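You operate a simulated robot arm through the tools that you are given. There is no shell and no other tool.

You are at the controls of a simulated robot arm. One attempt, no reset.

Task
Put things in order on the kit stand top. At the end: the green press pad stands on top of the tamper; the white foam block from the kit stand top stands where the brown board block stood; the lot weight from the kit stand top stands where the green press pad stood; the brown board block from the kit stand top stands where the lot weight stood; whatever was shut is shut again. Leave all else as you found it, and nothing knocked over.

It is judged by the outcome, as a careful person would: the job done as asked, and still so three seconds after it is handed in. It fails if anything else is knocked over, pushed out of place, dropped, spilled or broken.

Robot
A 7-joint arm with a two-finger gripper, fixed in place. Base frame: the origin is on the floor under the middle of its stand, x ahead of it, y to its left, z up. Readings come in mm, degrees, newtons and seconds.
With the tool pointing down near the work surface it reaches from about 340 to 720 mm from the base axis. Its first joint turns from -66.0 to 66.0 degrees. Payload 2.45 kg.
The tool frame sits at the grasp point between the pads (the TCP): z along the fingers, y along the line on which they close. The tips reach 26 mm beyond it. The gripper opens to 96 mm; its body begins 69 mm behind the TCP.
Orientation is that of the tool frame in the base frame, as a unit quaternion [w, x, y, z]. With the fingers straight down and closing along the base's y, the tool's x points along the base's -x, its y along +y and its z along -z.

Tools
- The arm moves only by the tool send_rows. Its argument "series" is text: rows parted by semicolons, each of 7 numbers parted by spaces: the shift along the base's x, y, z in units of 150 mm (1.0 is 150 mm), then the turn, a rotation vector about the base's x, y, z in units of 120 degrees (1.0 is 120 degrees), then the closure, from 0 (fully open) to 1 (shut). In form: tx ty tz ax ay az jaw; .... A call has 1 to 20 rows; each row is the pose to reach, as a shift and turn from the pose commanded when the call began. A call with a number of a shift or a turn outside -1 to 1 is refused whole. Each row takes 0.2 s and may step no farther than 50 mm and 8.6 degrees from the row before; otherwise, or with a gripper value out of range, the whole call is refused. Where a pose cannot be reached the arm comes as near as it can. A force on the tool above 40 N (or 10 N above the force at the start of the call, whichever is more), or a blocked arm, ends the call early, and 0.2 s more pass. Each finger travels about 50 mm/s and halts on what it meets, pressing with about 41 N; the grip force reading is that of the motor and also rises with nothing between the fingers. The clock runs only during rows and for 0.2 s after the last one: add rows that repeat a pose to give the fingers time. It gives the time, the measured TCP pose, the force on the tool (base axes), the opening and the grip force at its end, in the units of the frame above (readings bear some noise), with the torque about the TCP (base axes, N m) and any sound that the robot's microphone picked up.
- Cameras (640 x 400 px; columns grow to the right, rows downward): "scene" is fixed at [163.2, -391.5, 1427.3]; the picture's right is [0.79, -0.61, 0.00], its down [-0.34, -0.43, -0.84] and it looks along [0.51, 0.66, -0.55] (base axes); focal length 323 px, centre (320, 200). "wrist" rides on the gripper at [82, 3, -98] in the tool frame; the picture's right is [-0.04, 1.00, 0.00], its down [-0.73, -0.03, -0.68] and it looks along [-0.68, -0.03, 0.73] (tool axes); focal length 256 px, centre (320, 200). There is no depth. A picture from a camera that has moved, and an enlarged one, comes with that camera's place and axes in the base frame and with its lens.
- snapshot(camera): a new picture of that camera. No time passes.
- inspect(camera, box): a new picture of the part [left, top, right, bottom] of that camera's present view, enlarged. No time passes.
- close_job(): hands the job in; it is judged then, once.

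Nothing tells you positions but the pictures and the camera data. Unless the task says otherwise, let go and move clear before handing in.

The tools are called after ">>>" by a JSON object that holds its "name" and its "arguments". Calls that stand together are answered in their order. send_rows: Moves the arm, as the interface text tells. Its arguments: {"type":"object","properties":{"series":{"type":"string"}},"required":["series"]} The other tools are called the same way: snapshot (camera) takes a picture; inspect (camera, box) takes an enlarged picture of a part of a camera's view; close_job () hands the job in.

At the start:

```text
t: 0.0
tool_pos: [349.5, -42.2, 1180.0]
ee_rot: [0.0, -0.001, 1.0, -0.001]
force: [-0.6, 0.8, -0.4]
wrist_torque: [-0.02, 0.0, 0.01]
gripper_width: 96.1
finger_force: 0.0
```

scene: 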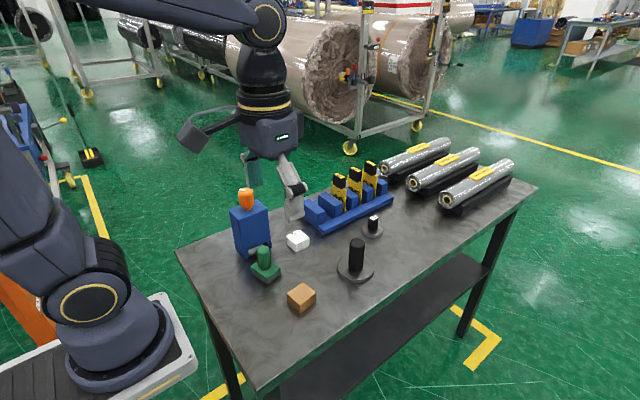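
wrist: 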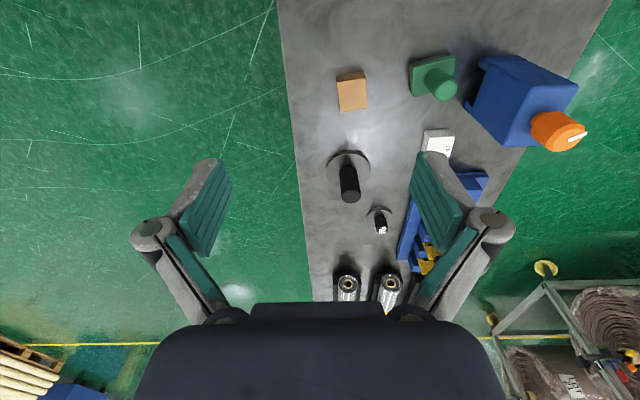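

I see a table with a brown block, a green press pad with a knob, a white foam block, a black cylinder on a disc (probably the tamper), a small object on a disc (probably the lot weight) and a blue box with an orange knob. I'll enlarge the views to identify and locate each one before moving.

>>> {"name": "inspect", "arguments": {"camera": "scene", "box": [220, 170, 400, 320]}}

>>> {"name": "inspect", "arguments": {"camera": "wrist", "box": [280, 20, 620, 310]}}

>>> {"name": "inspect", "arguments": {"camera": "scene", "box": [280, 120, 540, 290]}}

```text
2.67 times, centred on (310, 245) of scene
camera zoom: at [163.2, -391.5, 1427.3], right [0.79, -0.61, 0.0], down [-0.34, -0.43, -0.84], along [0.51, 0.66, -0.55], focal length 861 px, centre (347, 80)
```

zoom: 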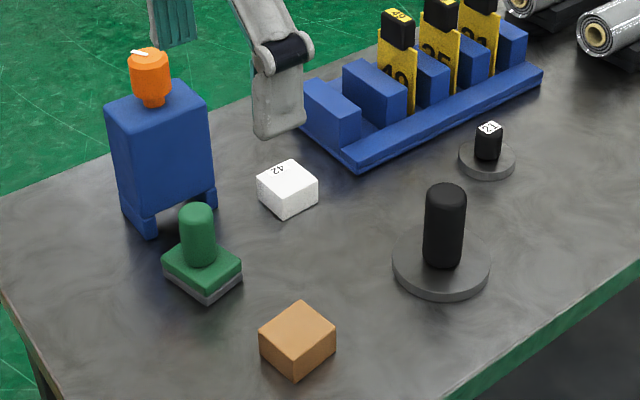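

```text
1.38 times, centred on (450, 165) of wrist
camera zoom: at [268.4, -38.7, 1279.0], right [0.04, 1.0, 0.0], down [0.73, -0.03, 0.68], along [0.68, -0.03, -0.73], focal length 353 px, centre (141, 248)
```

zoom: 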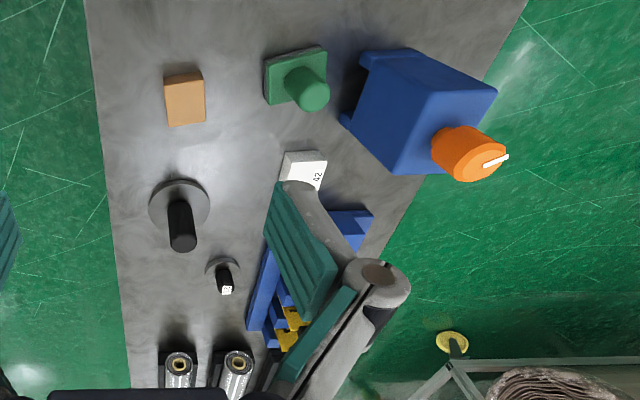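

```text
2.35 times, centred on (410, 205) of scene
camera zoom: at [163.2, -391.5, 1427.3], right [0.79, -0.61, 0.0], down [-0.34, -0.43, -0.84], along [0.51, 0.66, -0.55], focal length 759 px, centre (108, 188)
```

zoom: 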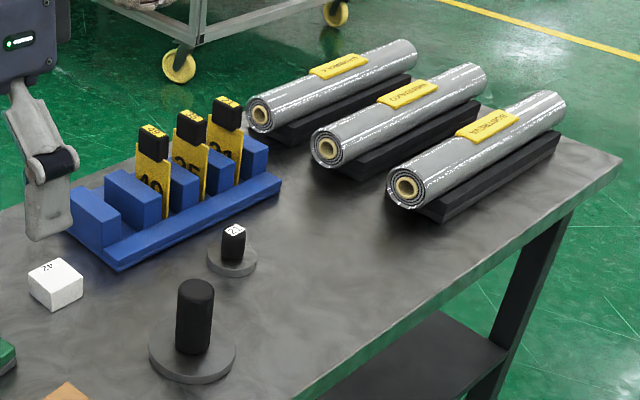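

I take the large black-handled disc at about (579, 5) to be the tamper, and the small disc with the labelled knob at about (718, 84) to be the lot weight. The press pad is near (400, 125), the brown block near (416, 4) and the white block near (517, 161). The table top is at z of roughly 850. Next I'll turn the gripper 90° and move over the press pad to see it more closely.

>>> {"name": "send_rows", "arguments": {"series": "0.031 0.091 -0.055 0 0 0.0682 0; 0.061 0.182 -0.109 0 0 0.1364 0; 0.092 0.273 -0.164 0 0 0.2045 0; 0.122 0.364 -0.218 0 0 0.2727 0; 0.153 0.455 -0.273 0 0 0.3409 0; 0.184 0.545 -0.327 0 0 0.4091 0; 0.214 0.636 -0.382 0 0 0.4773 0; 0.245 0.727 -0.436 0 0 0.5455 0; 0.275 0.818 -0.491 0 0 0.6136 0; 0.306 0.909 -0.545 0 0 0.6818 0; 0.337 1.0 -0.6 0 0 0.75 0"}}

>>> {"name": "snapshot", "arguments": {"camera": "wrist"}}

>>> {"name": "snapshot", "arguments": {"camera": "scene"}}

```text
t: 2.4
tool_pos: [400.6, 107.5, 1089.9]
ee_rot: [-0.001, 0.709, -0.706, 0.0]
force: [0.2, 1.2, 0.5]
wrist_torque: [0.0, -0.01, -0.03]
gripper_width: 96.0
finger_force: 0.1
```

```text
taken
camera wrist: at [397.5, 26.9, 1188.7], right [-1.0, 0.04, 0.0], down [0.03, 0.73, 0.68], along [0.03, 0.68, -0.73], focal length 256 px, centre (320, 200)
```

wrist: 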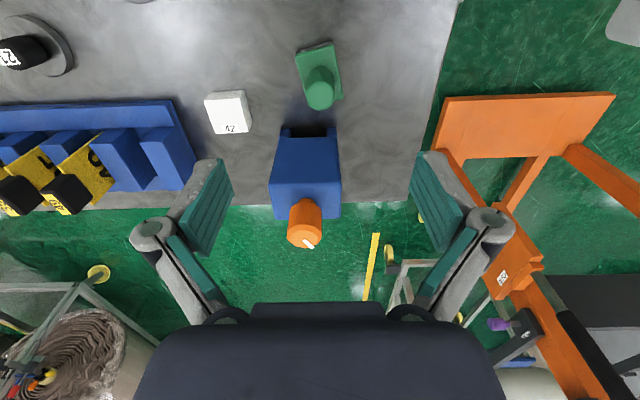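

```text
taken
```

scene: 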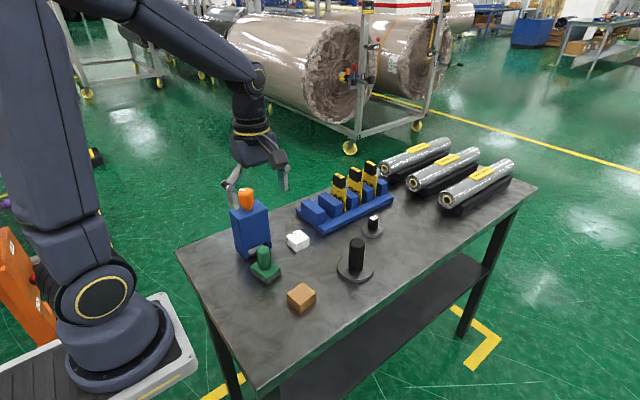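

I now have a better view of the press pad, with the blue box behind it. I'll enlarge it to measure the knob and the clearances.

>>> {"name": "inspect", "arguments": {"camera": "wrist", "box": [180, 30, 360, 260]}}

>>> {"name": "inspect", "arguments": {"camera": "scene", "box": [220, 180, 320, 320]}}

>>> {"name": "inspect", "arguments": {"camera": "wrist", "box": [0, 0, 260, 230]}}

```text
1.74 times, centred on (270, 145) of wrist
camera zoom: at [397.5, 26.9, 1188.7], right [-1.0, 0.04, 0.0], down [0.03, 0.73, 0.68], along [0.03, 0.68, -0.73], focal length 445 px, centre (407, 296)
```

zoom: 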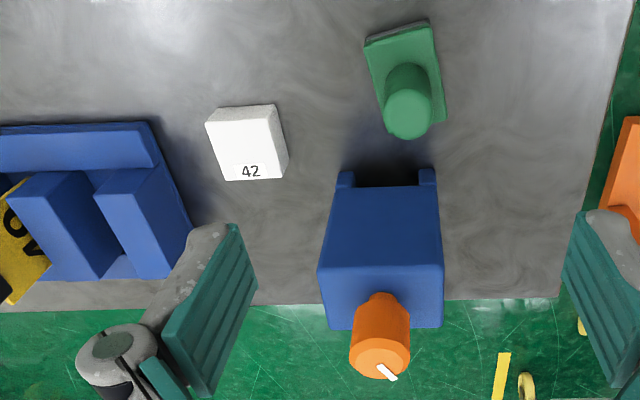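

```text
2.86 times, centred on (270, 250) of scene
camera zoom: at [163.2, -391.5, 1427.4], right [0.79, -0.61, 0.0], down [-0.34, -0.43, -0.84], along [0.51, 0.66, -0.55], focal length 922 px, centre (463, 57)
```

zoom: 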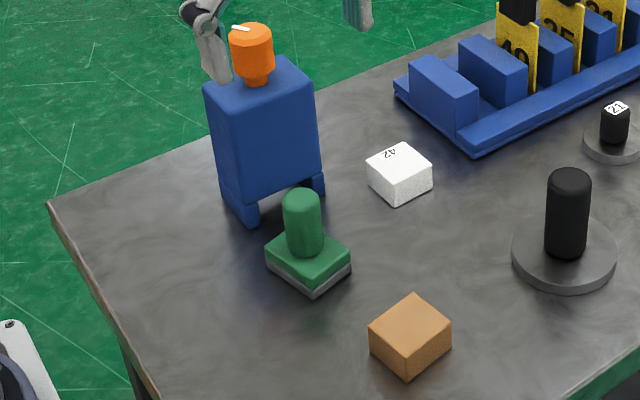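

```text
1.74 times, centred on (130, 115) of wrist
camera zoom: at [397.5, 26.9, 1188.7], right [-1.0, 0.04, 0.0], down [0.03, 0.73, 0.68], along [0.03, 0.68, -0.73], focal length 445 px, centre (650, 348)
```

zoom: 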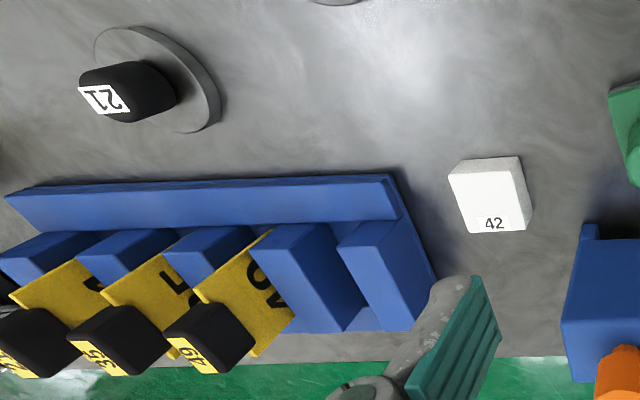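

The press pad is at about (402, 125) with its knob top near z 930. The white block is at about (519, 163), and the blue box is right behind the pad. Before I pick up the pad, I'll look at the tamper and lot weight from closer to fix their positions.

>>> {"name": "send_rows", "arguments": {"series": "0.2 -0.17 0 0 0 0 0; 0.4 -0.34 0 0 0 0 0; 0.6 -0.51 0 0 0 0 0; 0.8 -0.68 0 0 0 0 0; 1.0 -0.85 0 0 0 0 0; 1.0 -0.85 0 0 0 0 0"}}

>>> {"name": "snapshot", "arguments": {"camera": "wrist"}}

>>> {"name": "inspect", "arguments": {"camera": "wrist", "box": [160, 20, 480, 220]}}

>>> {"name": "inspect", "arguments": {"camera": "wrist", "box": [0, 40, 260, 240]}}

```text
t: 3.8
tool_pos: [551.5, -19.8, 1090.5]
ee_rot: [-0.001, 0.707, -0.707, 0.001]
force: [-0.7, -0.1, -0.3]
wrist_torque: [-0.02, -0.01, -0.03]
gripper_width: 96.0
finger_force: 0.0
```

```text
taken
camera wrist: at [548.4, -101.4, 1188.9], right [-1.0, 0.04, 0.0], down [0.03, 0.73, 0.68], along [0.03, 0.68, -0.73], focal length 256 px, centre (320, 200)
```

wrist: 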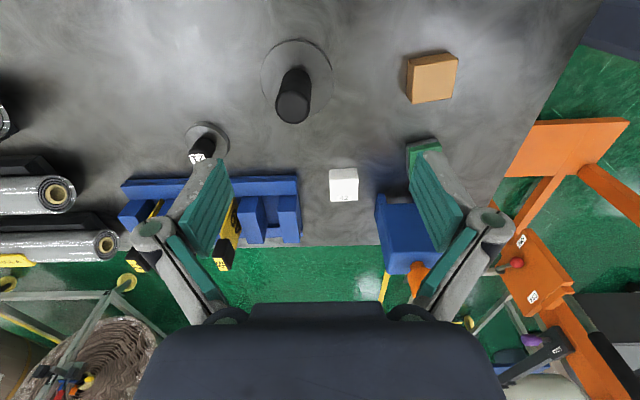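

```text
2.00 times, centred on (320, 120) of wrist
camera zoom: at [548.4, -101.4, 1188.9], right [-1.0, 0.04, 0.0], down [0.03, 0.73, 0.68], along [0.03, 0.68, -0.73], focal length 512 px, centre (320, 360)
```

zoom: 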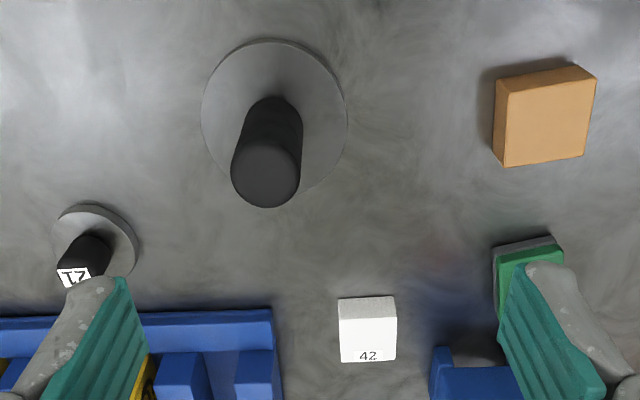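

```text
2.00 times, centred on (130, 140) of wrist
camera zoom: at [548.4, -101.4, 1188.9], right [-1.0, 0.04, 0.0], down [0.03, 0.73, 0.68], along [0.03, 0.68, -0.73], focal length 512 px, centre (700, 320)
```

zoom: 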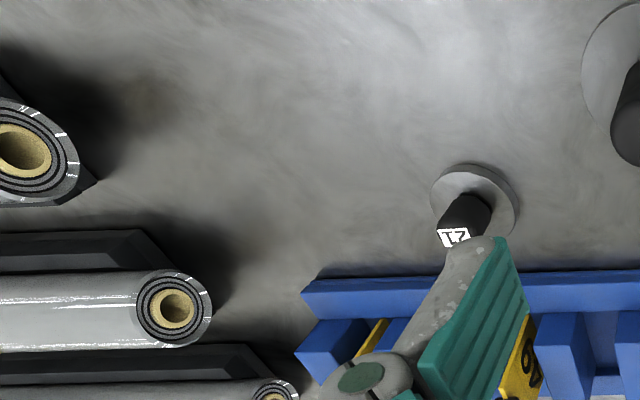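

The tamper axis is at about (580, 4) with its handle top near z 938. The lot weight is at about (720, 83). I'm going back over the press pad and part of the way down, jaws half open, to check alignment.

>>> {"name": "send_rows", "arguments": {"series": "-0.197 0.193 0 0 0 0 0.2; -0.395 0.387 0 0 0 0 0.35; -0.592 0.58 0 0 0 0 0.35; -0.79 0.773 0 0 0 0 0.35; -0.987 0.967 0 0 0 0 0.35; -0.987 0.967 -0.2 0 0 0 0.35; -0.987 0.967 -0.4 0 0 0 0.35; -0.987 0.967 -0.6 0 0 0 0.35; -0.987 0.967 -0.6 0 0 0 0.35"}}

>>> {"name": "snapshot", "arguments": {"camera": "wrist"}}

>>> {"name": "inspect", "arguments": {"camera": "scene", "box": [200, 130, 340, 300]}}

```text
t: 5.8
tool_pos: [401.4, 125.6, 999.8]
ee_rot: [0.0, -0.707, 0.708, 0.0]
force: [-0.6, 0.1, 0.0]
wrist_torque: [0.0, 0.06, -0.01]
gripper_width: 62.3
finger_force: 0.0
```

```text
taken
camera wrist: at [398.2, 44.4, 1098.2], right [-1.0, 0.04, 0.0], down [0.03, 0.73, 0.68], along [0.03, 0.68, -0.73], focal length 256 px, centre (320, 200)
```

wrist: 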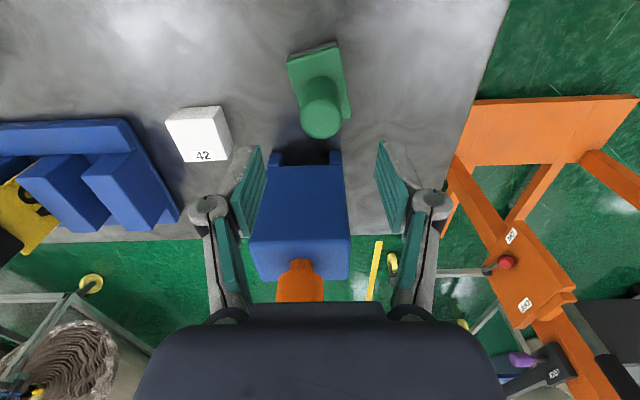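

```text
2.35 times, centred on (270, 215) of scene
camera zoom: at [163.2, -391.5, 1427.3], right [0.79, -0.61, 0.0], down [-0.34, -0.43, -0.84], along [0.51, 0.66, -0.55], focal length 759 px, centre (438, 165)
```

zoom: 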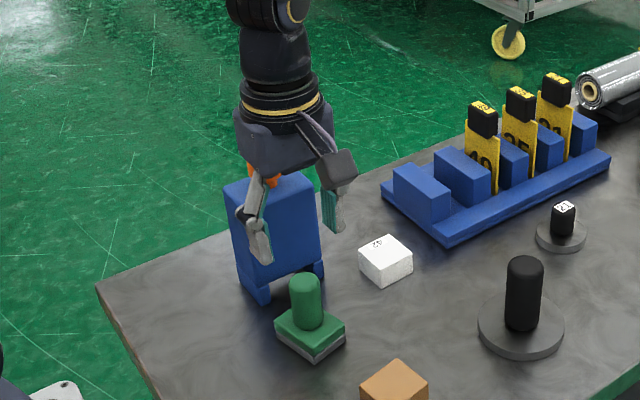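

The jaws straddle the knob axis at (402, 125), and the hand will stay clear of the blue box. Now I'll lower onto the knob and grip it.

>>> {"name": "send_rows", "arguments": {"series": "0 0 -0.15 0 0 0 0.35; 0 0 -0.3 0 0 0 0.35; 0 0 -0.45 0 0 0 0.35; 0 0 -0.53 0 0 0 0.35; 0 0 -0.6 0 0 0 0.35; 0 0 -0.6 0 0 0 0.35"}}

>>> {"name": "snapshot", "arguments": {"camera": "wrist"}}

>>> {"name": "inspect", "arguments": {"camera": "scene", "box": [200, 130, 340, 300]}}

```text
t: 7.2
tool_pos: [401.1, 124.6, 911.3]
ee_rot: [0.0, -0.707, 0.707, -0.001]
force: [-0.5, 0.2, 0.1]
wrist_torque: [0.05, -0.03, -0.01]
gripper_width: 62.3
finger_force: 0.0
```

```text
taken
camera wrist: at [398.7, 44.1, 1009.1], right [-1.0, 0.04, 0.0], down [0.03, 0.73, 0.68], along [0.03, 0.68, -0.73], focal length 256 px, centre (320, 200)
```

wrist: 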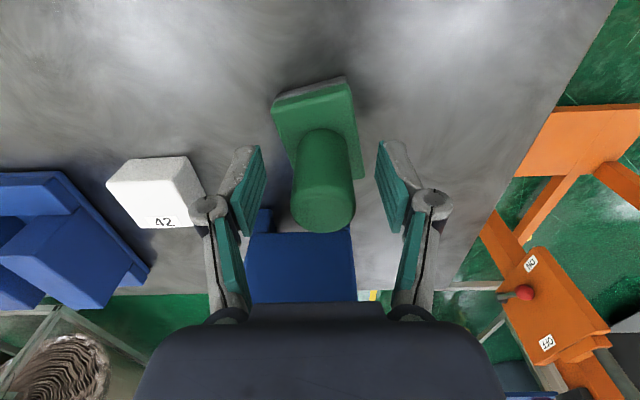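

```text
2.35 times, centred on (270, 215) of scene
camera zoom: at [163.2, -391.5, 1427.3], right [0.79, -0.61, 0.0], down [-0.34, -0.43, -0.84], along [0.51, 0.66, -0.55], focal length 759 px, centre (438, 165)
```

zoom: 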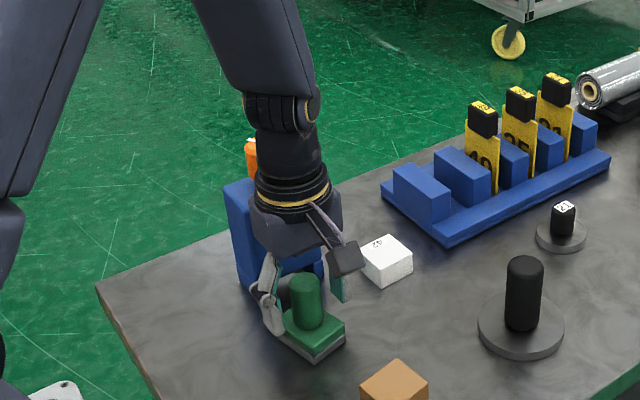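

The knob is centred between the pads and everything is clear. Now I'll close the jaws on it.

>>> {"name": "send_rows", "arguments": {"series": "0 0 0 0 0 0 0.6; 0 0 0 0 0 0 0.8; 0 0 0 0 0 0 1; 0 0 0 0 0 0 1; 0 0 0 0 0 0 1"}}

>>> {"name": "snapshot", "arguments": {"camera": "wrist"}}

```text
t: 8.4
tool_pos: [401.4, 125.1, 910.8]
ee_rot: [0.0, -0.707, 0.707, 0.0]
force: [0.3, 0.0, -0.7]
wrist_torque: [-0.05, 0.01, -0.07]
gripper_width: 28.4
finger_force: 41.2
```

```text
taken
camera wrist: at [398.7, 44.2, 1009.3], right [-1.0, 0.04, 0.0], down [0.03, 0.73, 0.68], along [0.03, 0.68, -0.73], focal length 256 px, centre (320, 200)
```

wrist: 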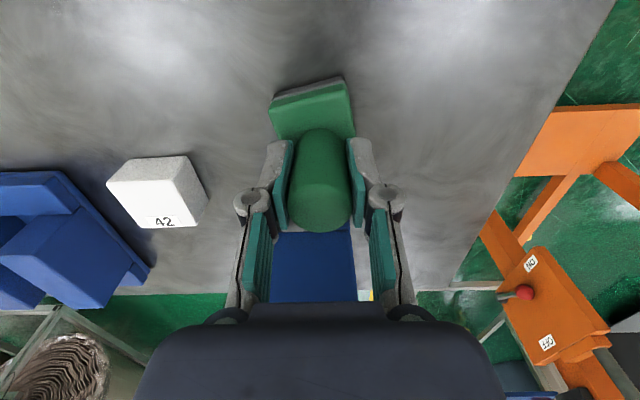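

I have the knob gripped at 28 mm. Next I'll lift the pad straight up.

>>> {"name": "send_rows", "arguments": {"series": "0 0 0.05 0 0 0 1; 0 0 0.15 0 0 0 1; 0 0 0.3 0 0 0 1; 0 0 0.5 0 0 0 1; 0 0 0.7 0 0 0 1; 0 0 0.85 0 0 0 1; 0 0 1 0 0 0 1; 0 0 1 0 0 0 1"}}

>>> {"name": "snapshot", "arguments": {"camera": "wrist"}}

>>> {"name": "snapshot", "arguments": {"camera": "scene"}}

```text
t: 10.2
tool_pos: [400.5, 125.1, 1060.3]
ee_rot: [0.0, 0.707, -0.707, 0.0]
force: [-0.6, 0.1, -0.9]
wrist_torque: [-0.04, 0.0, 0.0]
gripper_width: 28.5
finger_force: 41.1
```

```text
taken
camera wrist: at [399.0, 44.2, 1159.1], right [-1.0, 0.04, 0.0], down [0.03, 0.73, 0.68], along [0.03, 0.68, -0.73], focal length 256 px, centre (320, 200)
```

wrist: 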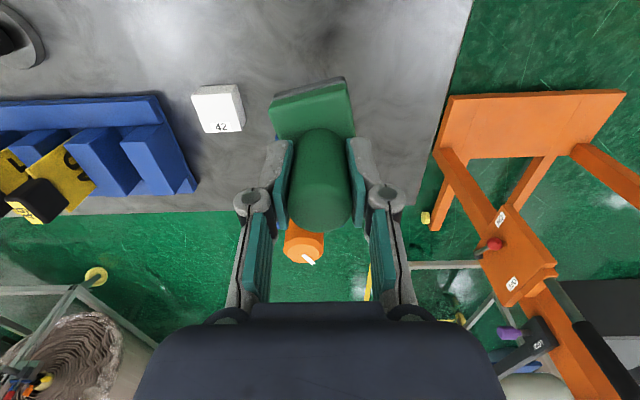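

```text
taken
```

scene: 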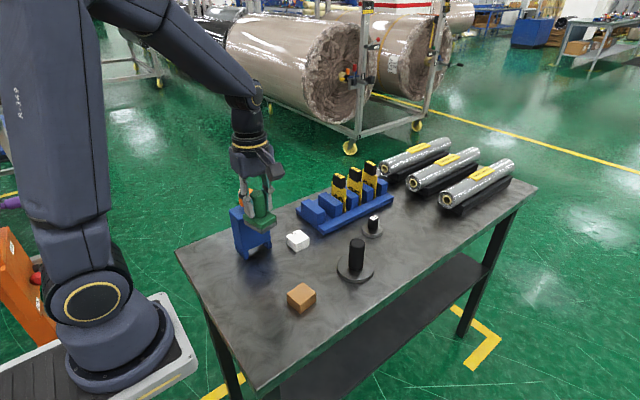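

The pad is held level. I'll enlarge the view to measure any offset of the pad from the TCP before stacking it.

>>> {"name": "inspect", "arguments": {"camera": "wrist", "box": [240, 60, 400, 260]}}

>>> {"name": "inspect", "arguments": {"camera": "scene", "box": [210, 130, 310, 270]}}

```text
2.00 times, centred on (320, 160) of wrist
camera zoom: at [399.0, 44.2, 1159.1], right [-1.0, 0.04, 0.0], down [0.03, 0.73, 0.68], along [0.03, 0.68, -0.73], focal length 512 px, centre (320, 280)
```

zoom: 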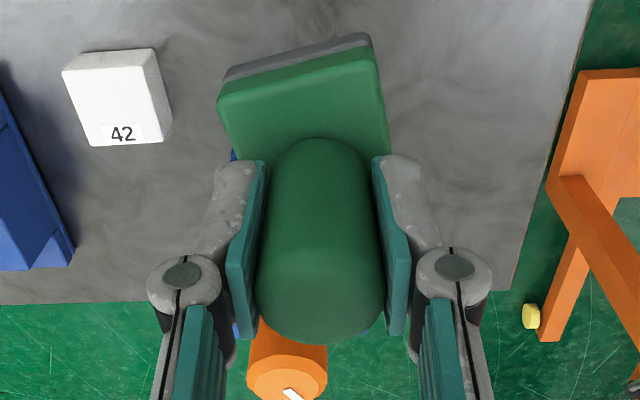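

```text
2.86 times, centred on (260, 200) of scene
camera zoom: at [163.2, -391.5, 1427.3], right [0.79, -0.61, 0.0], down [-0.34, -0.43, -0.84], along [0.51, 0.66, -0.55], focal length 922 px, centre (491, 200)
```

zoom: 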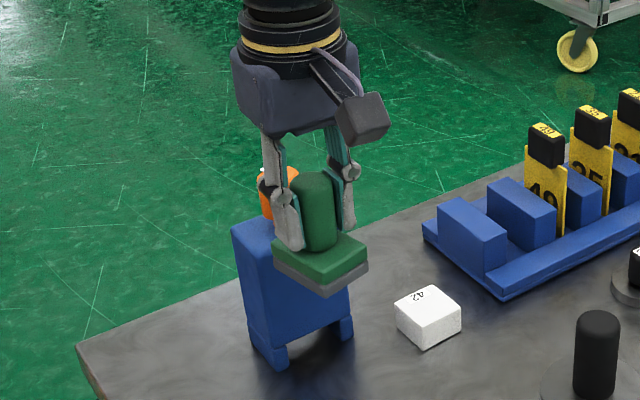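

The pad is about 40 × 60 mm and centred on the TCP within a few millimetres. I'll carry it toward the tamper at a safe height.

>>> {"name": "send_rows", "arguments": {"series": "0.1 -0.067 0 0 0 0 1; 0.3 -0.202 0 0 0 0 1; 0.5 -0.337 0 0 0 0 1; 0.7 -0.471 0 0 0 0 1; 0.9 -0.606 0 0 0 0 1; 1.0 -0.673 0 0 0 0 1; 1.0 -0.673 0 0 0 0 1"}}

>>> {"name": "snapshot", "arguments": {"camera": "wrist"}}

```text
t: 11.8
tool_pos: [551.4, 23.8, 1060.0]
ee_rot: [0.0, 0.707, -0.707, 0.0]
force: [0.6, 0.0, -0.8]
wrist_torque: [0.02, -0.01, 0.0]
gripper_width: 28.4
finger_force: 40.6
```

```text
taken
camera wrist: at [548.8, -57.5, 1158.9], right [-1.0, 0.04, 0.0], down [0.03, 0.73, 0.68], along [0.03, 0.68, -0.73], focal length 256 px, centre (320, 200)
```

wrist: 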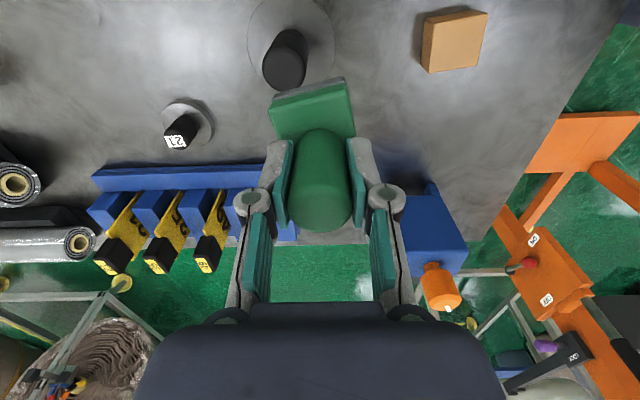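

>>> {"name": "inspect", "arguments": {"camera": "wrist", "box": [140, 0, 360, 160]}}

>>> {"name": "inspect", "arguments": {"camera": "scene", "box": [280, 150, 420, 310]}}

```text
2.50 times, centred on (250, 80) of wrist
camera zoom: at [548.8, -57.5, 1158.9], right [-1.0, 0.04, 0.0], down [0.03, 0.73, 0.68], along [0.03, 0.68, -0.73], focal length 640 px, centre (495, 500)
```

zoom: 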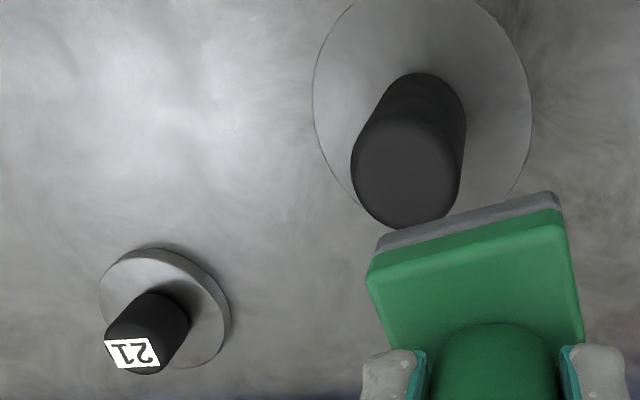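

```text
2.50 times, centred on (350, 230) of scene
camera zoom: at [163.2, -391.5, 1427.3], right [0.79, -0.61, 0.0], down [-0.34, -0.43, -0.84], along [0.51, 0.66, -0.55], focal length 807 px, centre (245, 125)
```

zoom: 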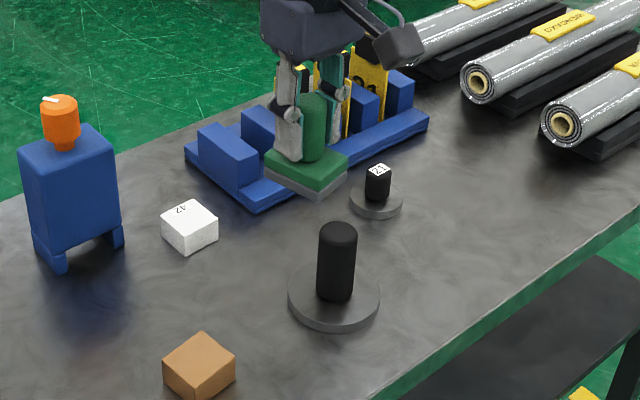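

The tamper axis is confirmed at (580, 4). I'll move over it and lower to just above its top.

>>> {"name": "send_rows", "arguments": {"series": "0.095 -0.068 0 0 0 0 1; 0.191 -0.135 0 0 0 0 1; 0.191 -0.135 -0.13 0 0 0 1; 0.191 -0.135 -0.25 0 0 0 1; 0.191 -0.135 -0.33 0 0 0 1; 0.191 -0.135 -0.33 0 0 0 1"}}

>>> {"name": "inspect", "arguments": {"camera": "scene", "box": [290, 130, 430, 290]}}

>>> {"name": "snapshot", "arguments": {"camera": "wrist"}}

```text
t: 13.2
tool_pos: [580.4, 3.5, 1008.7]
ee_rot: [0.0, -0.707, 0.707, 0.0]
force: [0.0, -0.1, -0.7]
wrist_torque: [0.0, 0.0, 0.0]
gripper_width: 28.4
finger_force: 40.8
```

```text
2.50 times, centred on (360, 210) of scene
camera zoom: at [163.2, -391.5, 1427.3], right [0.79, -0.61, 0.0], down [-0.34, -0.43, -0.84], along [0.51, 0.66, -0.55], focal length 807 px, centre (220, 175)
```

zoom: 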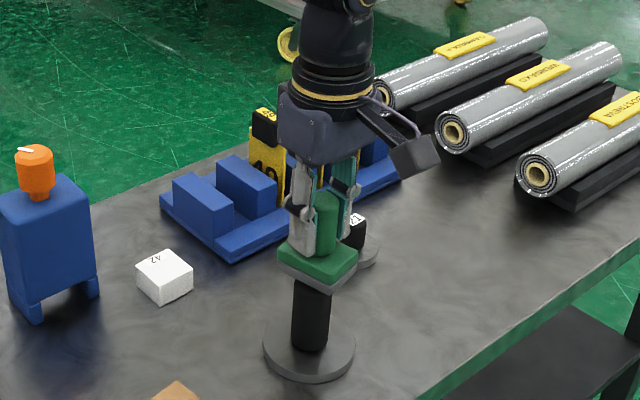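

```text
taken
camera wrist: at [577.6, -77.2, 1109.1], right [-1.0, 0.04, 0.0], down [0.03, 0.73, 0.68], along [0.03, 0.68, -0.73], focal length 256 px, centre (320, 200)
```

wrist: 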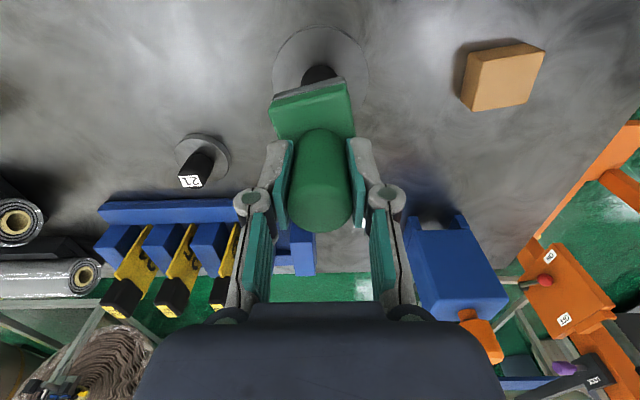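

The pad sits directly above the handle. I'll lower it in small steps and watch the force.

>>> {"name": "send_rows", "arguments": {"series": "0 0 -0.015 0 0 0 1; 0 0 -0.03 0 0 0 1; 0 0 -0.04 0 0 0 1; 0 0 -0.05 0 0 0 1; 0 0 -0.05 0 0 0 1"}}

>>> {"name": "inspect", "arguments": {"camera": "scene", "box": [330, 180, 390, 290]}}

```text
t: 14.4
tool_pos: [579.9, 4.3, 1002.8]
ee_rot: [-0.001, -0.707, 0.707, 0.0]
force: [-0.2, 0.8, -1.1]
wrist_torque: [0.02, 0.04, 0.0]
gripper_width: 28.5
finger_force: 41.0
```

```text
3.64 times, centred on (360, 235) of scene
camera zoom: at [163.2, -391.5, 1427.3], right [0.79, -0.61, 0.0], down [-0.34, -0.43, -0.84], along [0.51, 0.66, -0.55], focal length 1174 px, centre (174, 73)
```

zoom: 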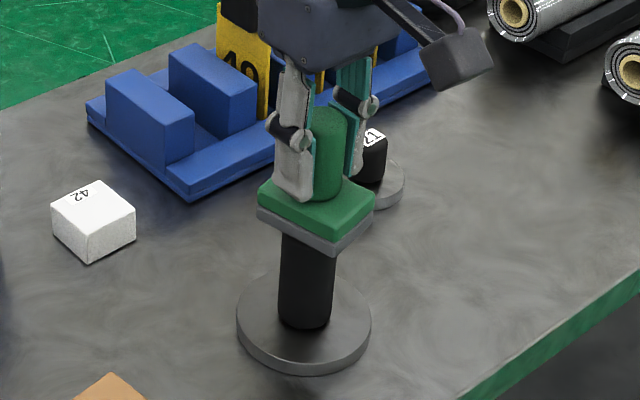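

>>> {"name": "send_rows", "arguments": {"series": "0 0 -0.007 0 0 0 1; 0 0 -0.013 0 0 0 1; 0 0 -0.02 0 0 0 1; 0 0 -0.02 0 0 0 1"}}

```text
t: 15.4
tool_pos: [580.9, 2.9, 1000.4]
ee_rot: [0.0, 0.707, -0.707, 0.0]
force: [0.1, 0.1, -1.1]
wrist_torque: [0.01, -0.01, -0.01]
gripper_width: 28.8
finger_force: 41.1
```

>>> {"name": "send_rows", "arguments": {"series": "0 0 -0.007 0 0 0 1; 0 0 -0.013 0 0 0 1; 0 0 -0.013 0 0 0 1"}}

```text
t: 16.2
tool_pos: [580.4, 2.7, 998.6]
ee_rot: [0.0, -0.707, 0.707, 0.0]
force: [-0.2, -0.1, -1.1]
wrist_torque: [-0.02, 0.0, 0.02]
gripper_width: 28.8
finger_force: 40.9
```

The estimated contact height is close. I'll keep lowering by about 1 mm at a time.

>>> {"name": "send_rows", "arguments": {"series": "0 0 -0.007 0 0 0 1; 0 0 -0.007 0 0 0 1"}}

>>> {"name": "inspect", "arguments": {"camera": "scene", "box": [330, 180, 390, 290]}}

```text
t: 16.8
tool_pos: [580.2, 3.7, 996.9]
ee_rot: [0.0, -0.707, 0.707, 0.0]
force: [-0.8, 0.2, 4.6]
wrist_torque: [-0.01, 0.06, 0.02]
gripper_width: 28.5
finger_force: 40.4
```

```text
3.64 times, centred on (360, 235) of scene
camera zoom: at [163.1, -391.5, 1427.4], right [0.79, -0.61, 0.0], down [-0.34, -0.43, -0.84], along [0.51, 0.66, -0.55], focal length 1174 px, centre (174, 73)
```

zoom: 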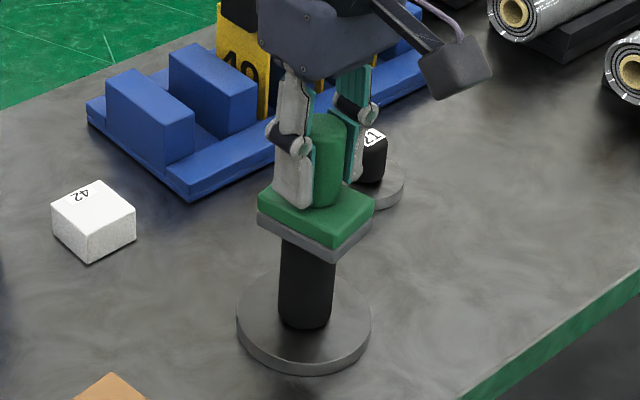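

I have contact at about 5 N. I'll open the jaws gently without moving the arm.

>>> {"name": "send_rows", "arguments": {"series": "0 0 0 0 0 0 0.72; 0 0 0 0 0 0 0.69; 0 0 0 0 0 0 0.66; 0 0 0 0 0 0 0.6; 0 0 0 0 0 0 0.5; 0 0 0 0 0 0 0.4; 0 0 0 0 0 0 0.4"}}

>>> {"name": "snapshot", "arguments": {"camera": "wrist"}}

>>> {"name": "inspect", "arguments": {"camera": "scene", "box": [330, 180, 390, 290]}}

```text
t: 18.4
tool_pos: [580.3, 4.8, 997.7]
ee_rot: [0.001, -0.707, 0.707, -0.001]
force: [0.5, 0.2, 0.0]
wrist_torque: [0.0, -0.01, 0.01]
gripper_width: 57.5
finger_force: 0.2
```

```text
taken
camera wrist: at [577.9, -77.4, 1095.9], right [-1.0, 0.04, 0.0], down [0.03, 0.73, 0.68], along [0.03, 0.68, -0.73], focal length 256 px, centre (320, 200)
```

wrist: 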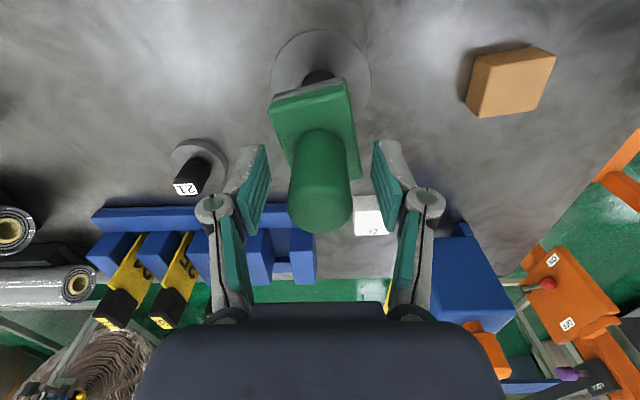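

```text
3.64 times, centred on (360, 235) of scene
camera zoom: at [163.2, -391.5, 1427.3], right [0.79, -0.61, 0.0], down [-0.34, -0.43, -0.84], along [0.51, 0.66, -0.55], focal length 1174 px, centre (174, 73)
```

zoom: 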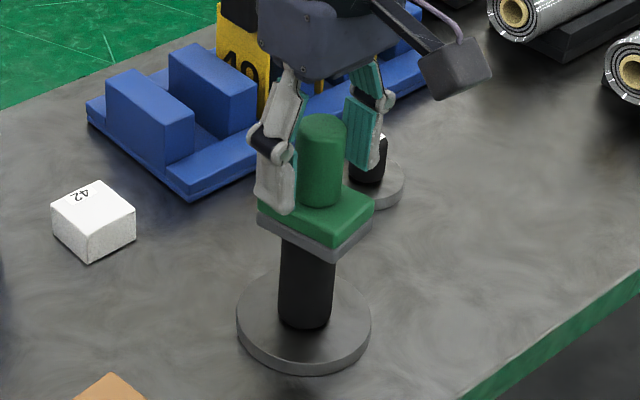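

The pad stands on the tamper. I'll back straight up and check that it stays put.

>>> {"name": "send_rows", "arguments": {"series": "0 0 0.05 0 0 0 0.4; 0 0 0.15 0 0 0 0.4; 0 0 0.3 0 0 0 0.4; 0 0 0.5 0 0 0 0.4; 0 0 0.7 0 0 0 0.4; 0 0 0.7 0 0 0 0.4"}}

>>> {"name": "snapshot", "arguments": {"camera": "wrist"}}

>>> {"name": "snapshot", "arguments": {"camera": "scene"}}

>>> {"name": "inspect", "arguments": {"camera": "wrist", "box": [100, 60, 400, 260]}}

```text
t: 19.8
tool_pos: [580.0, 2.8, 1102.9]
ee_rot: [-0.001, -0.707, 0.708, -0.001]
force: [-0.2, 0.6, -0.6]
wrist_torque: [-0.01, -0.02, -0.01]
gripper_width: 57.8
finger_force: 0.1
```

```text
taken
camera wrist: at [577.4, -78.6, 1200.8], right [-1.0, 0.04, 0.0], down [0.03, 0.73, 0.68], along [0.03, 0.68, -0.73], focal length 256 px, centre (320, 200)
```

wrist: 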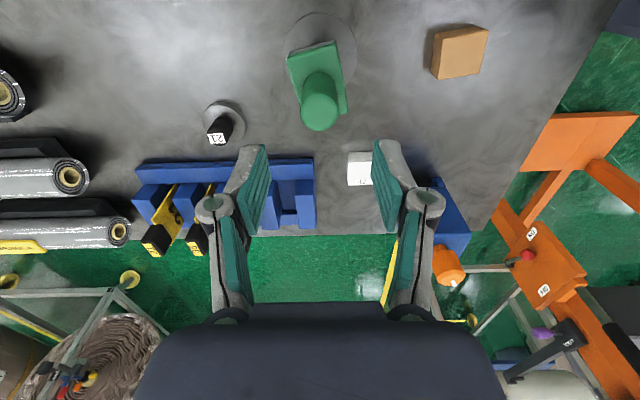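

```text
taken
```

scene: 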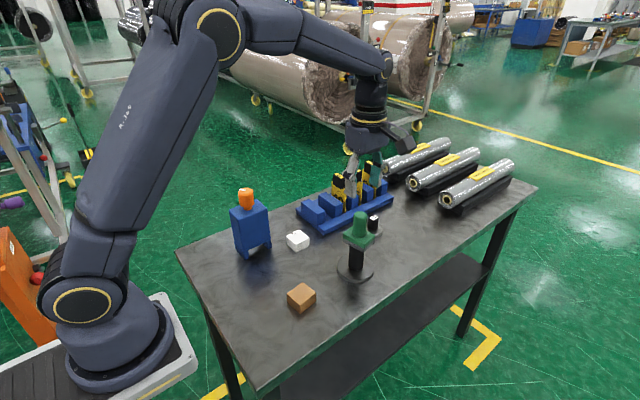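

```text
2.00 times, centred on (250, 160) of wrist
camera zoom: at [577.4, -78.6, 1200.8], right [-1.0, 0.04, 0.0], down [0.03, 0.73, 0.68], along [0.03, 0.68, -0.73], focal length 512 px, centre (460, 280)
```

zoom: 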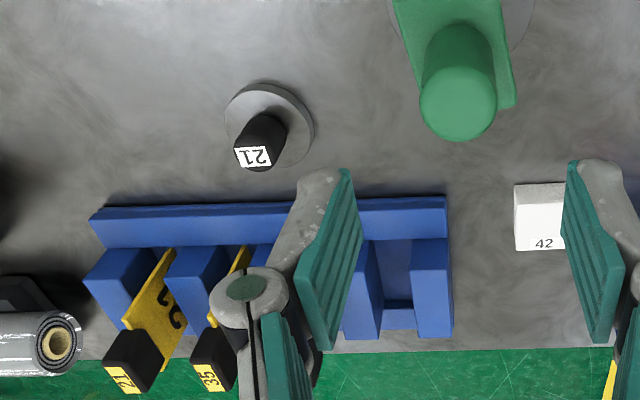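

The stack is steady. I'll move above the lot weight at about (720, 82) and look at it closely.

>>> {"name": "send_rows", "arguments": {"series": "0.187 0.105 0 0 0 0 0.4; 0.374 0.211 0 0 0 0 0.4; 0.561 0.316 0 0 0 0 0.4; 0.748 0.422 0 0 0 0 0.4; 0.935 0.527 0 0 0 0 0.4; 0.935 0.527 0 0 0 0 0.4"}}

>>> {"name": "snapshot", "arguments": {"camera": "wrist"}}

>>> {"name": "inspect", "arguments": {"camera": "wrist", "box": [240, 0, 400, 100]}}

>>> {"name": "snapshot", "arguments": {"camera": "scene"}}

```text
t: 21.2
tool_pos: [698.7, 76.6, 1096.9]
ee_rot: [0.0, -0.707, 0.707, 0.0]
force: [0.6, -0.4, -0.6]
wrist_torque: [0.0, -0.02, 0.02]
gripper_width: 57.7
finger_force: 0.0
out of reach, approached as far as the arm can: row 5, 6
```

```text
taken
camera wrist: at [696.8, -3.9, 1195.4], right [-1.0, 0.04, 0.0], down [0.03, 0.73, 0.68], along [0.03, 0.68, -0.73], focal length 256 px, centre (320, 200)
```

wrist: 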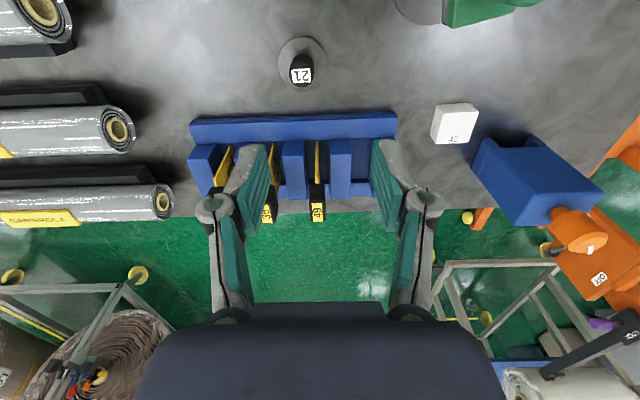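

```text
4.00 times, centred on (320, 50) of wrist
camera zoom: at [696.8, -3.9, 1195.4], right [-1.0, 0.04, 0.0], down [0.03, 0.73, 0.68], along [0.03, 0.68, -0.73], focal length 1024 px, centre (320, 800)
```

zoom: 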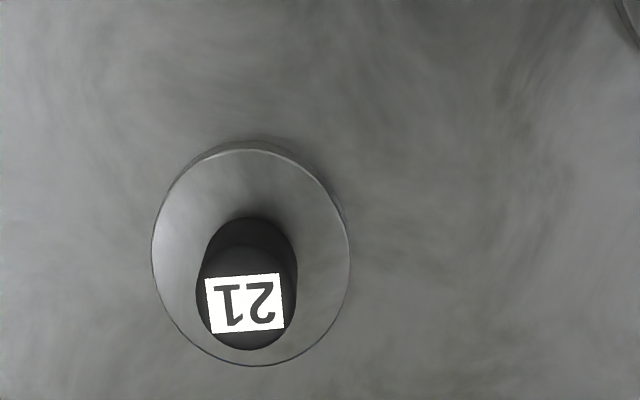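

```text
taken
```

scene: 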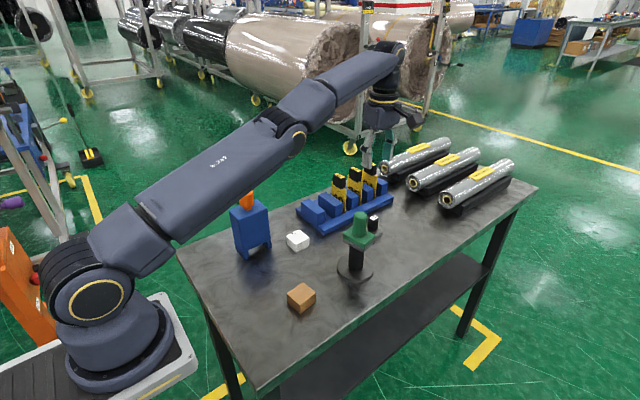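

At this height the arm falls a little short of the lot weight. Lower down it should reach further, and closing along y makes the grip insensitive to a small radial shortfall. I'll turn the gripper back 90° while pulling in slightly and coming down a bit.

>>> {"name": "send_rows", "arguments": {"series": "-0.05 0 -0.03 0 0 -0.0682 0.4; -0.1 0 -0.06 0 0 -0.1364 0.4; -0.15 0 -0.09 0 0 -0.2045 0.4; -0.2 0 -0.12 0 0 -0.2727 0.4; -0.2 0 -0.15 0 0 -0.3409 0.4; -0.2 0 -0.18 0 0 -0.4091 0.4; -0.2 0 -0.21 0 0 -0.4773 0.4; -0.2 0 -0.24 0 0 -0.5455 0.4; -0.2 0 -0.27 0 0 -0.6136 0.4; -0.2 0 -0.3 0 0 -0.6818 0.4; -0.2 0 -0.333 0 0 -0.75 0.45; -0.2 0 -0.333 0 0 -0.75 0.45"}}

>>> {"name": "snapshot", "arguments": {"camera": "wrist"}}

>>> {"name": "snapshot", "arguments": {"camera": "scene"}}

```text
t: 23.8
tool_pos: [670.5, 77.1, 1046.9]
ee_rot: [0.0, 0.001, 1.0, 0.0]
force: [-0.2, 0.1, -0.5]
wrist_torque: [-0.04, 0.01, -0.01]
gripper_width: 52.7
finger_force: 0.2
```

```text
taken
camera wrist: at [589.2, 80.9, 1145.5], right [0.04, 1.0, 0.0], down [0.73, -0.03, 0.68], along [0.68, -0.03, -0.73], focal length 256 px, centre (320, 200)
```

wrist: 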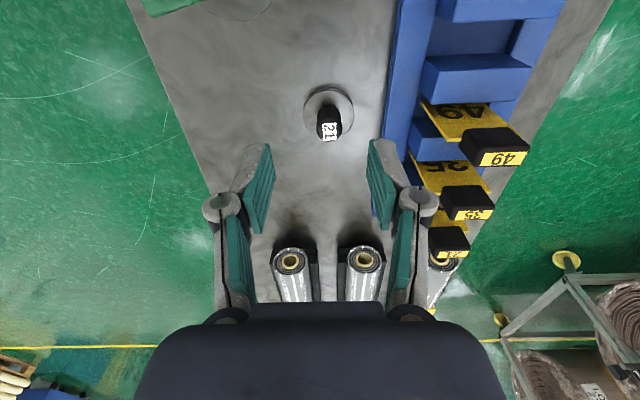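

```text
taken
```

scene: 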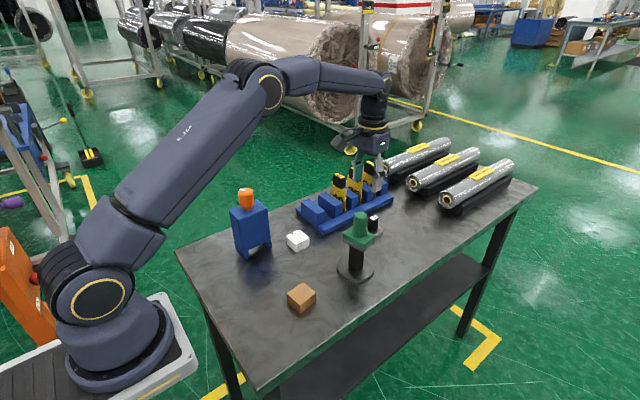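

>>> {"name": "inspect", "arguments": {"camera": "wrist", "box": [260, 60, 420, 160]}}

```text
4.00 times, centred on (340, 110) of wrist
camera zoom: at [589.2, 80.9, 1145.5], right [0.04, 1.0, 0.0], down [0.73, -0.03, 0.68], along [0.68, -0.03, -0.73], focal length 1024 px, centre (240, 560)
```

zoom: 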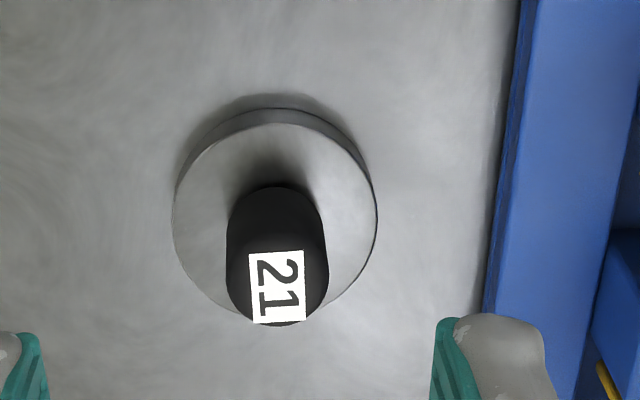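

The lot weight is at about (719.5, 85). I'll come down closer, still above its knob, and see how far out the arm reaches.

>>> {"name": "send_rows", "arguments": {"series": "0.05 0.013 -0.15 0 0 0 0.45; 0.1 0.026 -0.3 0 0 0 0.45; 0.15 0.04 -0.45 0 0 0 0.45; 0.2 0.05 -0.56 0 0 0 0.45; 0.27 0.05 -0.64 0 0 0 0.45; 0.32 0.05 -0.64 0 0 0 0.45; 0.32 0.05 -0.64 0 0 0 0.45"}}

>>> {"name": "snapshot", "arguments": {"camera": "wrist"}}

>>> {"name": "inspect", "arguments": {"camera": "scene", "box": [300, 110, 440, 290]}}

```text
t: 25.4
tool_pos: [718.2, 84.9, 949.9]
ee_rot: [-0.001, 0.0, 1.0, 0.001]
force: [-0.9, -0.6, -0.3]
wrist_torque: [-0.01, -0.02, 0.0]
gripper_width: 52.9
finger_force: 0.1
```

```text
taken
camera wrist: at [637.2, 88.4, 1048.9], right [0.04, 1.0, 0.0], down [0.73, -0.03, 0.68], along [0.68, -0.03, -0.73], focal length 256 px, centre (320, 200)
```

wrist: 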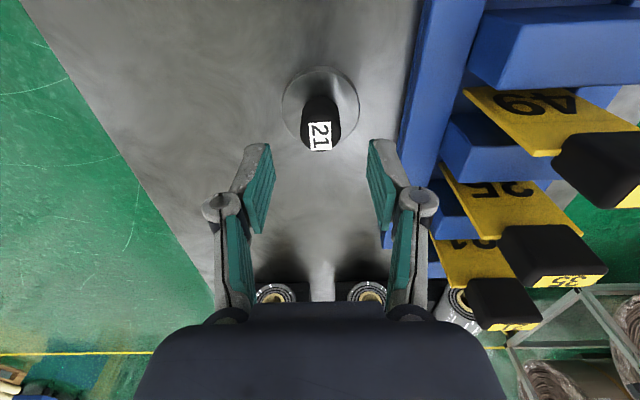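

```text
2.22 times, centred on (370, 200) of scene
camera zoom: at [163.2, -391.5, 1427.3], right [0.79, -0.61, 0.0], down [-0.34, -0.43, -0.84], along [0.51, 0.66, -0.55], focal length 717 px, centre (209, 200)
```

zoom: 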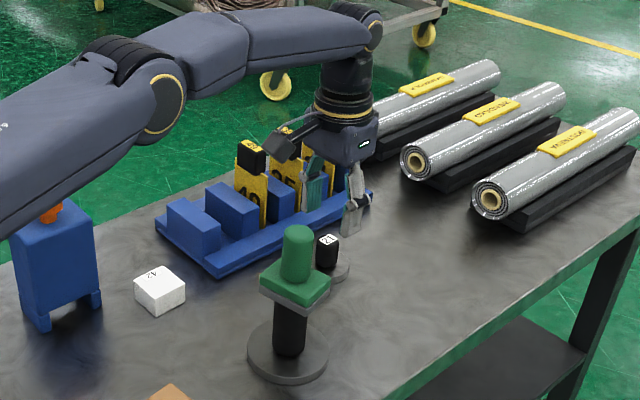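

The TCP is aligned with the knob at (718, 85) and it is within reach. I'll descend to grip height.

>>> {"name": "send_rows", "arguments": {"series": "0 0 -0.1 0 0 0 0.45; 0 0 -0.2 0 0 0 0.45; 0 0 -0.28 0 0 0 0.45; 0 0 -0.33 0 0 0 0.45; 0 0 -0.36 0 0 0 0.45; 0 0 -0.36 0 0 0 0.45"}}

>>> {"name": "snapshot", "arguments": {"camera": "wrist"}}

>>> {"name": "inspect", "arguments": {"camera": "scene", "box": [320, 130, 440, 280]}}

```text
t: 26.8
tool_pos: [718.1, 84.9, 896.7]
ee_rot: [0.0, 0.0, 1.0, 0.0]
force: [1.1, -0.6, 0.2]
wrist_torque: [-0.03, 0.0, 0.0]
gripper_width: 52.8
finger_force: 0.0
```

```text
taken
camera wrist: at [637.1, 88.1, 995.0], right [0.04, 1.0, 0.0], down [0.73, -0.03, 0.68], along [0.68, -0.03, -0.73], focal length 256 px, centre (320, 200)
```

wrist: 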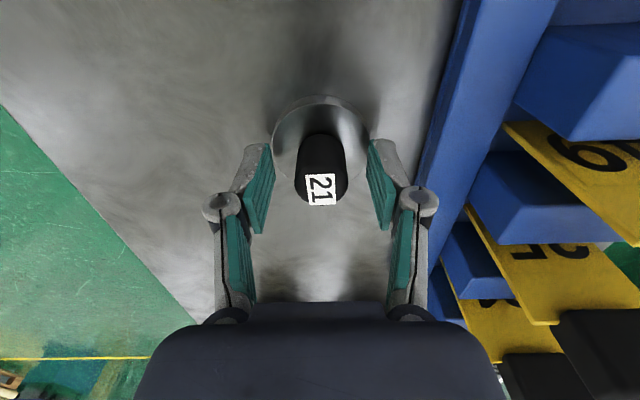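

```text
2.67 times, centred on (380, 205) of scene
camera zoom: at [163.2, -391.5, 1427.3], right [0.79, -0.61, 0.0], down [-0.34, -0.43, -0.84], along [0.51, 0.66, -0.55], focal length 861 px, centre (160, 187)
```

zoom: 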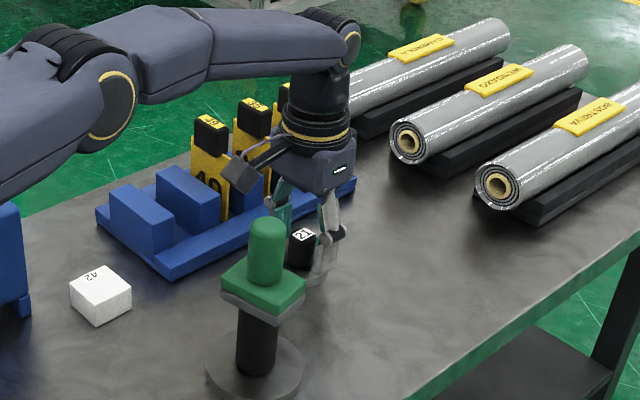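

The knob is between the pads and all is clear. I'll close on it.

>>> {"name": "send_rows", "arguments": {"series": "0 0 0 0 0 0 0.6; 0 0 0 0 0 0 0.8; 0 0 0 0 0 0 1; 0 0 0 0 0 0 1; 0 0 0 0 0 0 1"}}

>>> {"name": "inspect", "arguments": {"camera": "wrist", "box": [220, 60, 420, 260]}}

```text
t: 28.0
tool_pos: [717.4, 85.2, 896.6]
ee_rot: [0.0, 0.001, 1.0, 0.0]
force: [0.2, 0.4, 0.1]
wrist_torque: [0.04, 0.01, -0.04]
gripper_width: 26.9
finger_force: 41.0
```

```text
2.00 times, centred on (320, 160) of wrist
camera zoom: at [637.1, 88.3, 995.2], right [0.04, 1.0, 0.0], down [0.73, -0.03, 0.68], along [0.68, -0.03, -0.73], focal length 512 px, centre (320, 280)
```

zoom: 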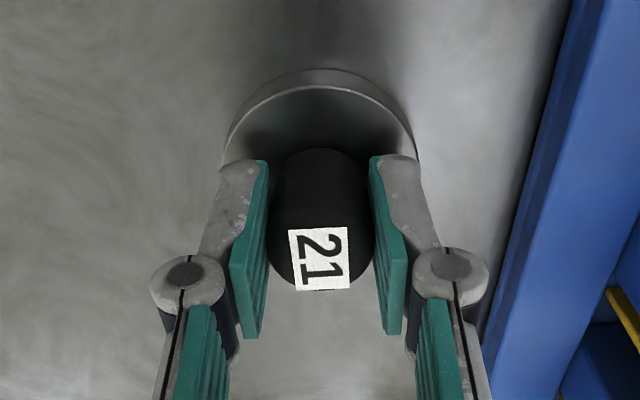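

The lot weight is gripped at 27 mm. I'll lift it gently.

>>> {"name": "send_rows", "arguments": {"series": "0 0 0.03 0 0 0 1; 0 0 0.08 0 0 0 1; 0 0 0.17 0 0 0 1; 0 0 0.28 0 0 0 1; 0 0 0.38 0 0 0 1; 0 0 0.38 0 0 0 1"}}

>>> {"name": "snapshot", "arguments": {"camera": "wrist"}}

>>> {"name": "inspect", "arguments": {"camera": "scene", "box": [320, 130, 440, 280]}}

```text
t: 29.4
tool_pos: [716.7, 86.3, 953.9]
ee_rot: [0.0, -0.001, 1.0, 0.001]
force: [-0.4, -0.3, -2.6]
wrist_torque: [0.01, -0.01, 0.0]
gripper_width: 27.1
finger_force: 40.3
```

```text
taken
camera wrist: at [637.1, 88.8, 1052.8], right [0.04, 1.0, 0.0], down [0.73, -0.03, 0.68], along [0.68, -0.03, -0.73], focal length 256 px, centre (320, 200)
```

wrist: 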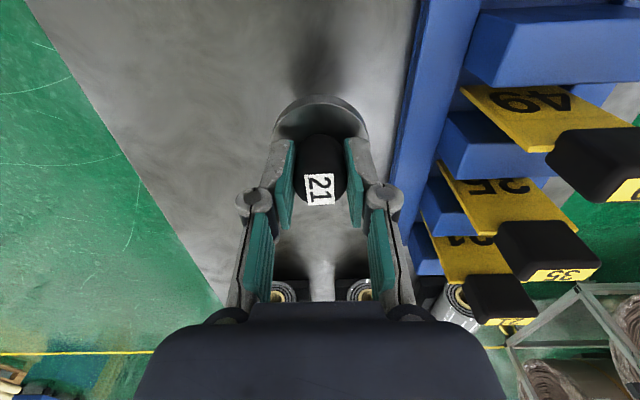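

```text
2.67 times, centred on (380, 205) of scene
camera zoom: at [163.3, -391.5, 1427.3], right [0.79, -0.61, 0.0], down [-0.34, -0.43, -0.84], along [0.51, 0.66, -0.55], focal length 861 px, centre (160, 187)
```

zoom: 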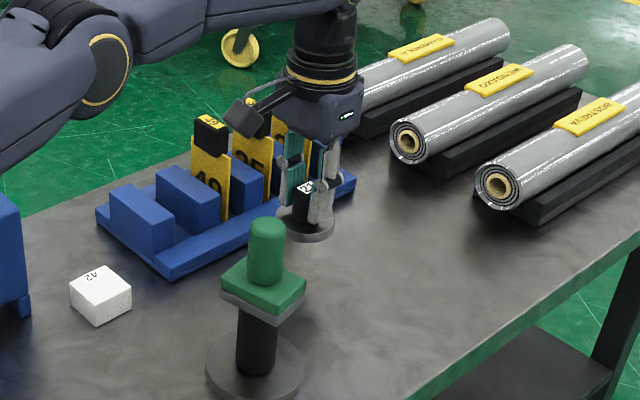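

The weight is about 0.2 kg and held firmly. I'll move in and up, away from the rack and the stack.

>>> {"name": "send_rows", "arguments": {"series": "-0.12 0.02 0.15 0 0 0 1; -0.28 0.04 0.32 0 0 0 1; -0.45 0.06 0.5 0 0 0 1; -0.62 0.08 0.68 0 0 0 1; -0.78 0.1 0.85 0 0 0 1; -0.78 0.1 0.85 0 0 0 1"}}

```text
t: 30.8
tool_pos: [599.9, 100.1, 1082.2]
ee_rot: [0.0, 0.0, 1.0, 0.0]
force: [0.5, -0.1, -1.9]
wrist_torque: [0.02, -0.01, -0.01]
gripper_width: 26.8
finger_force: 41.1
```

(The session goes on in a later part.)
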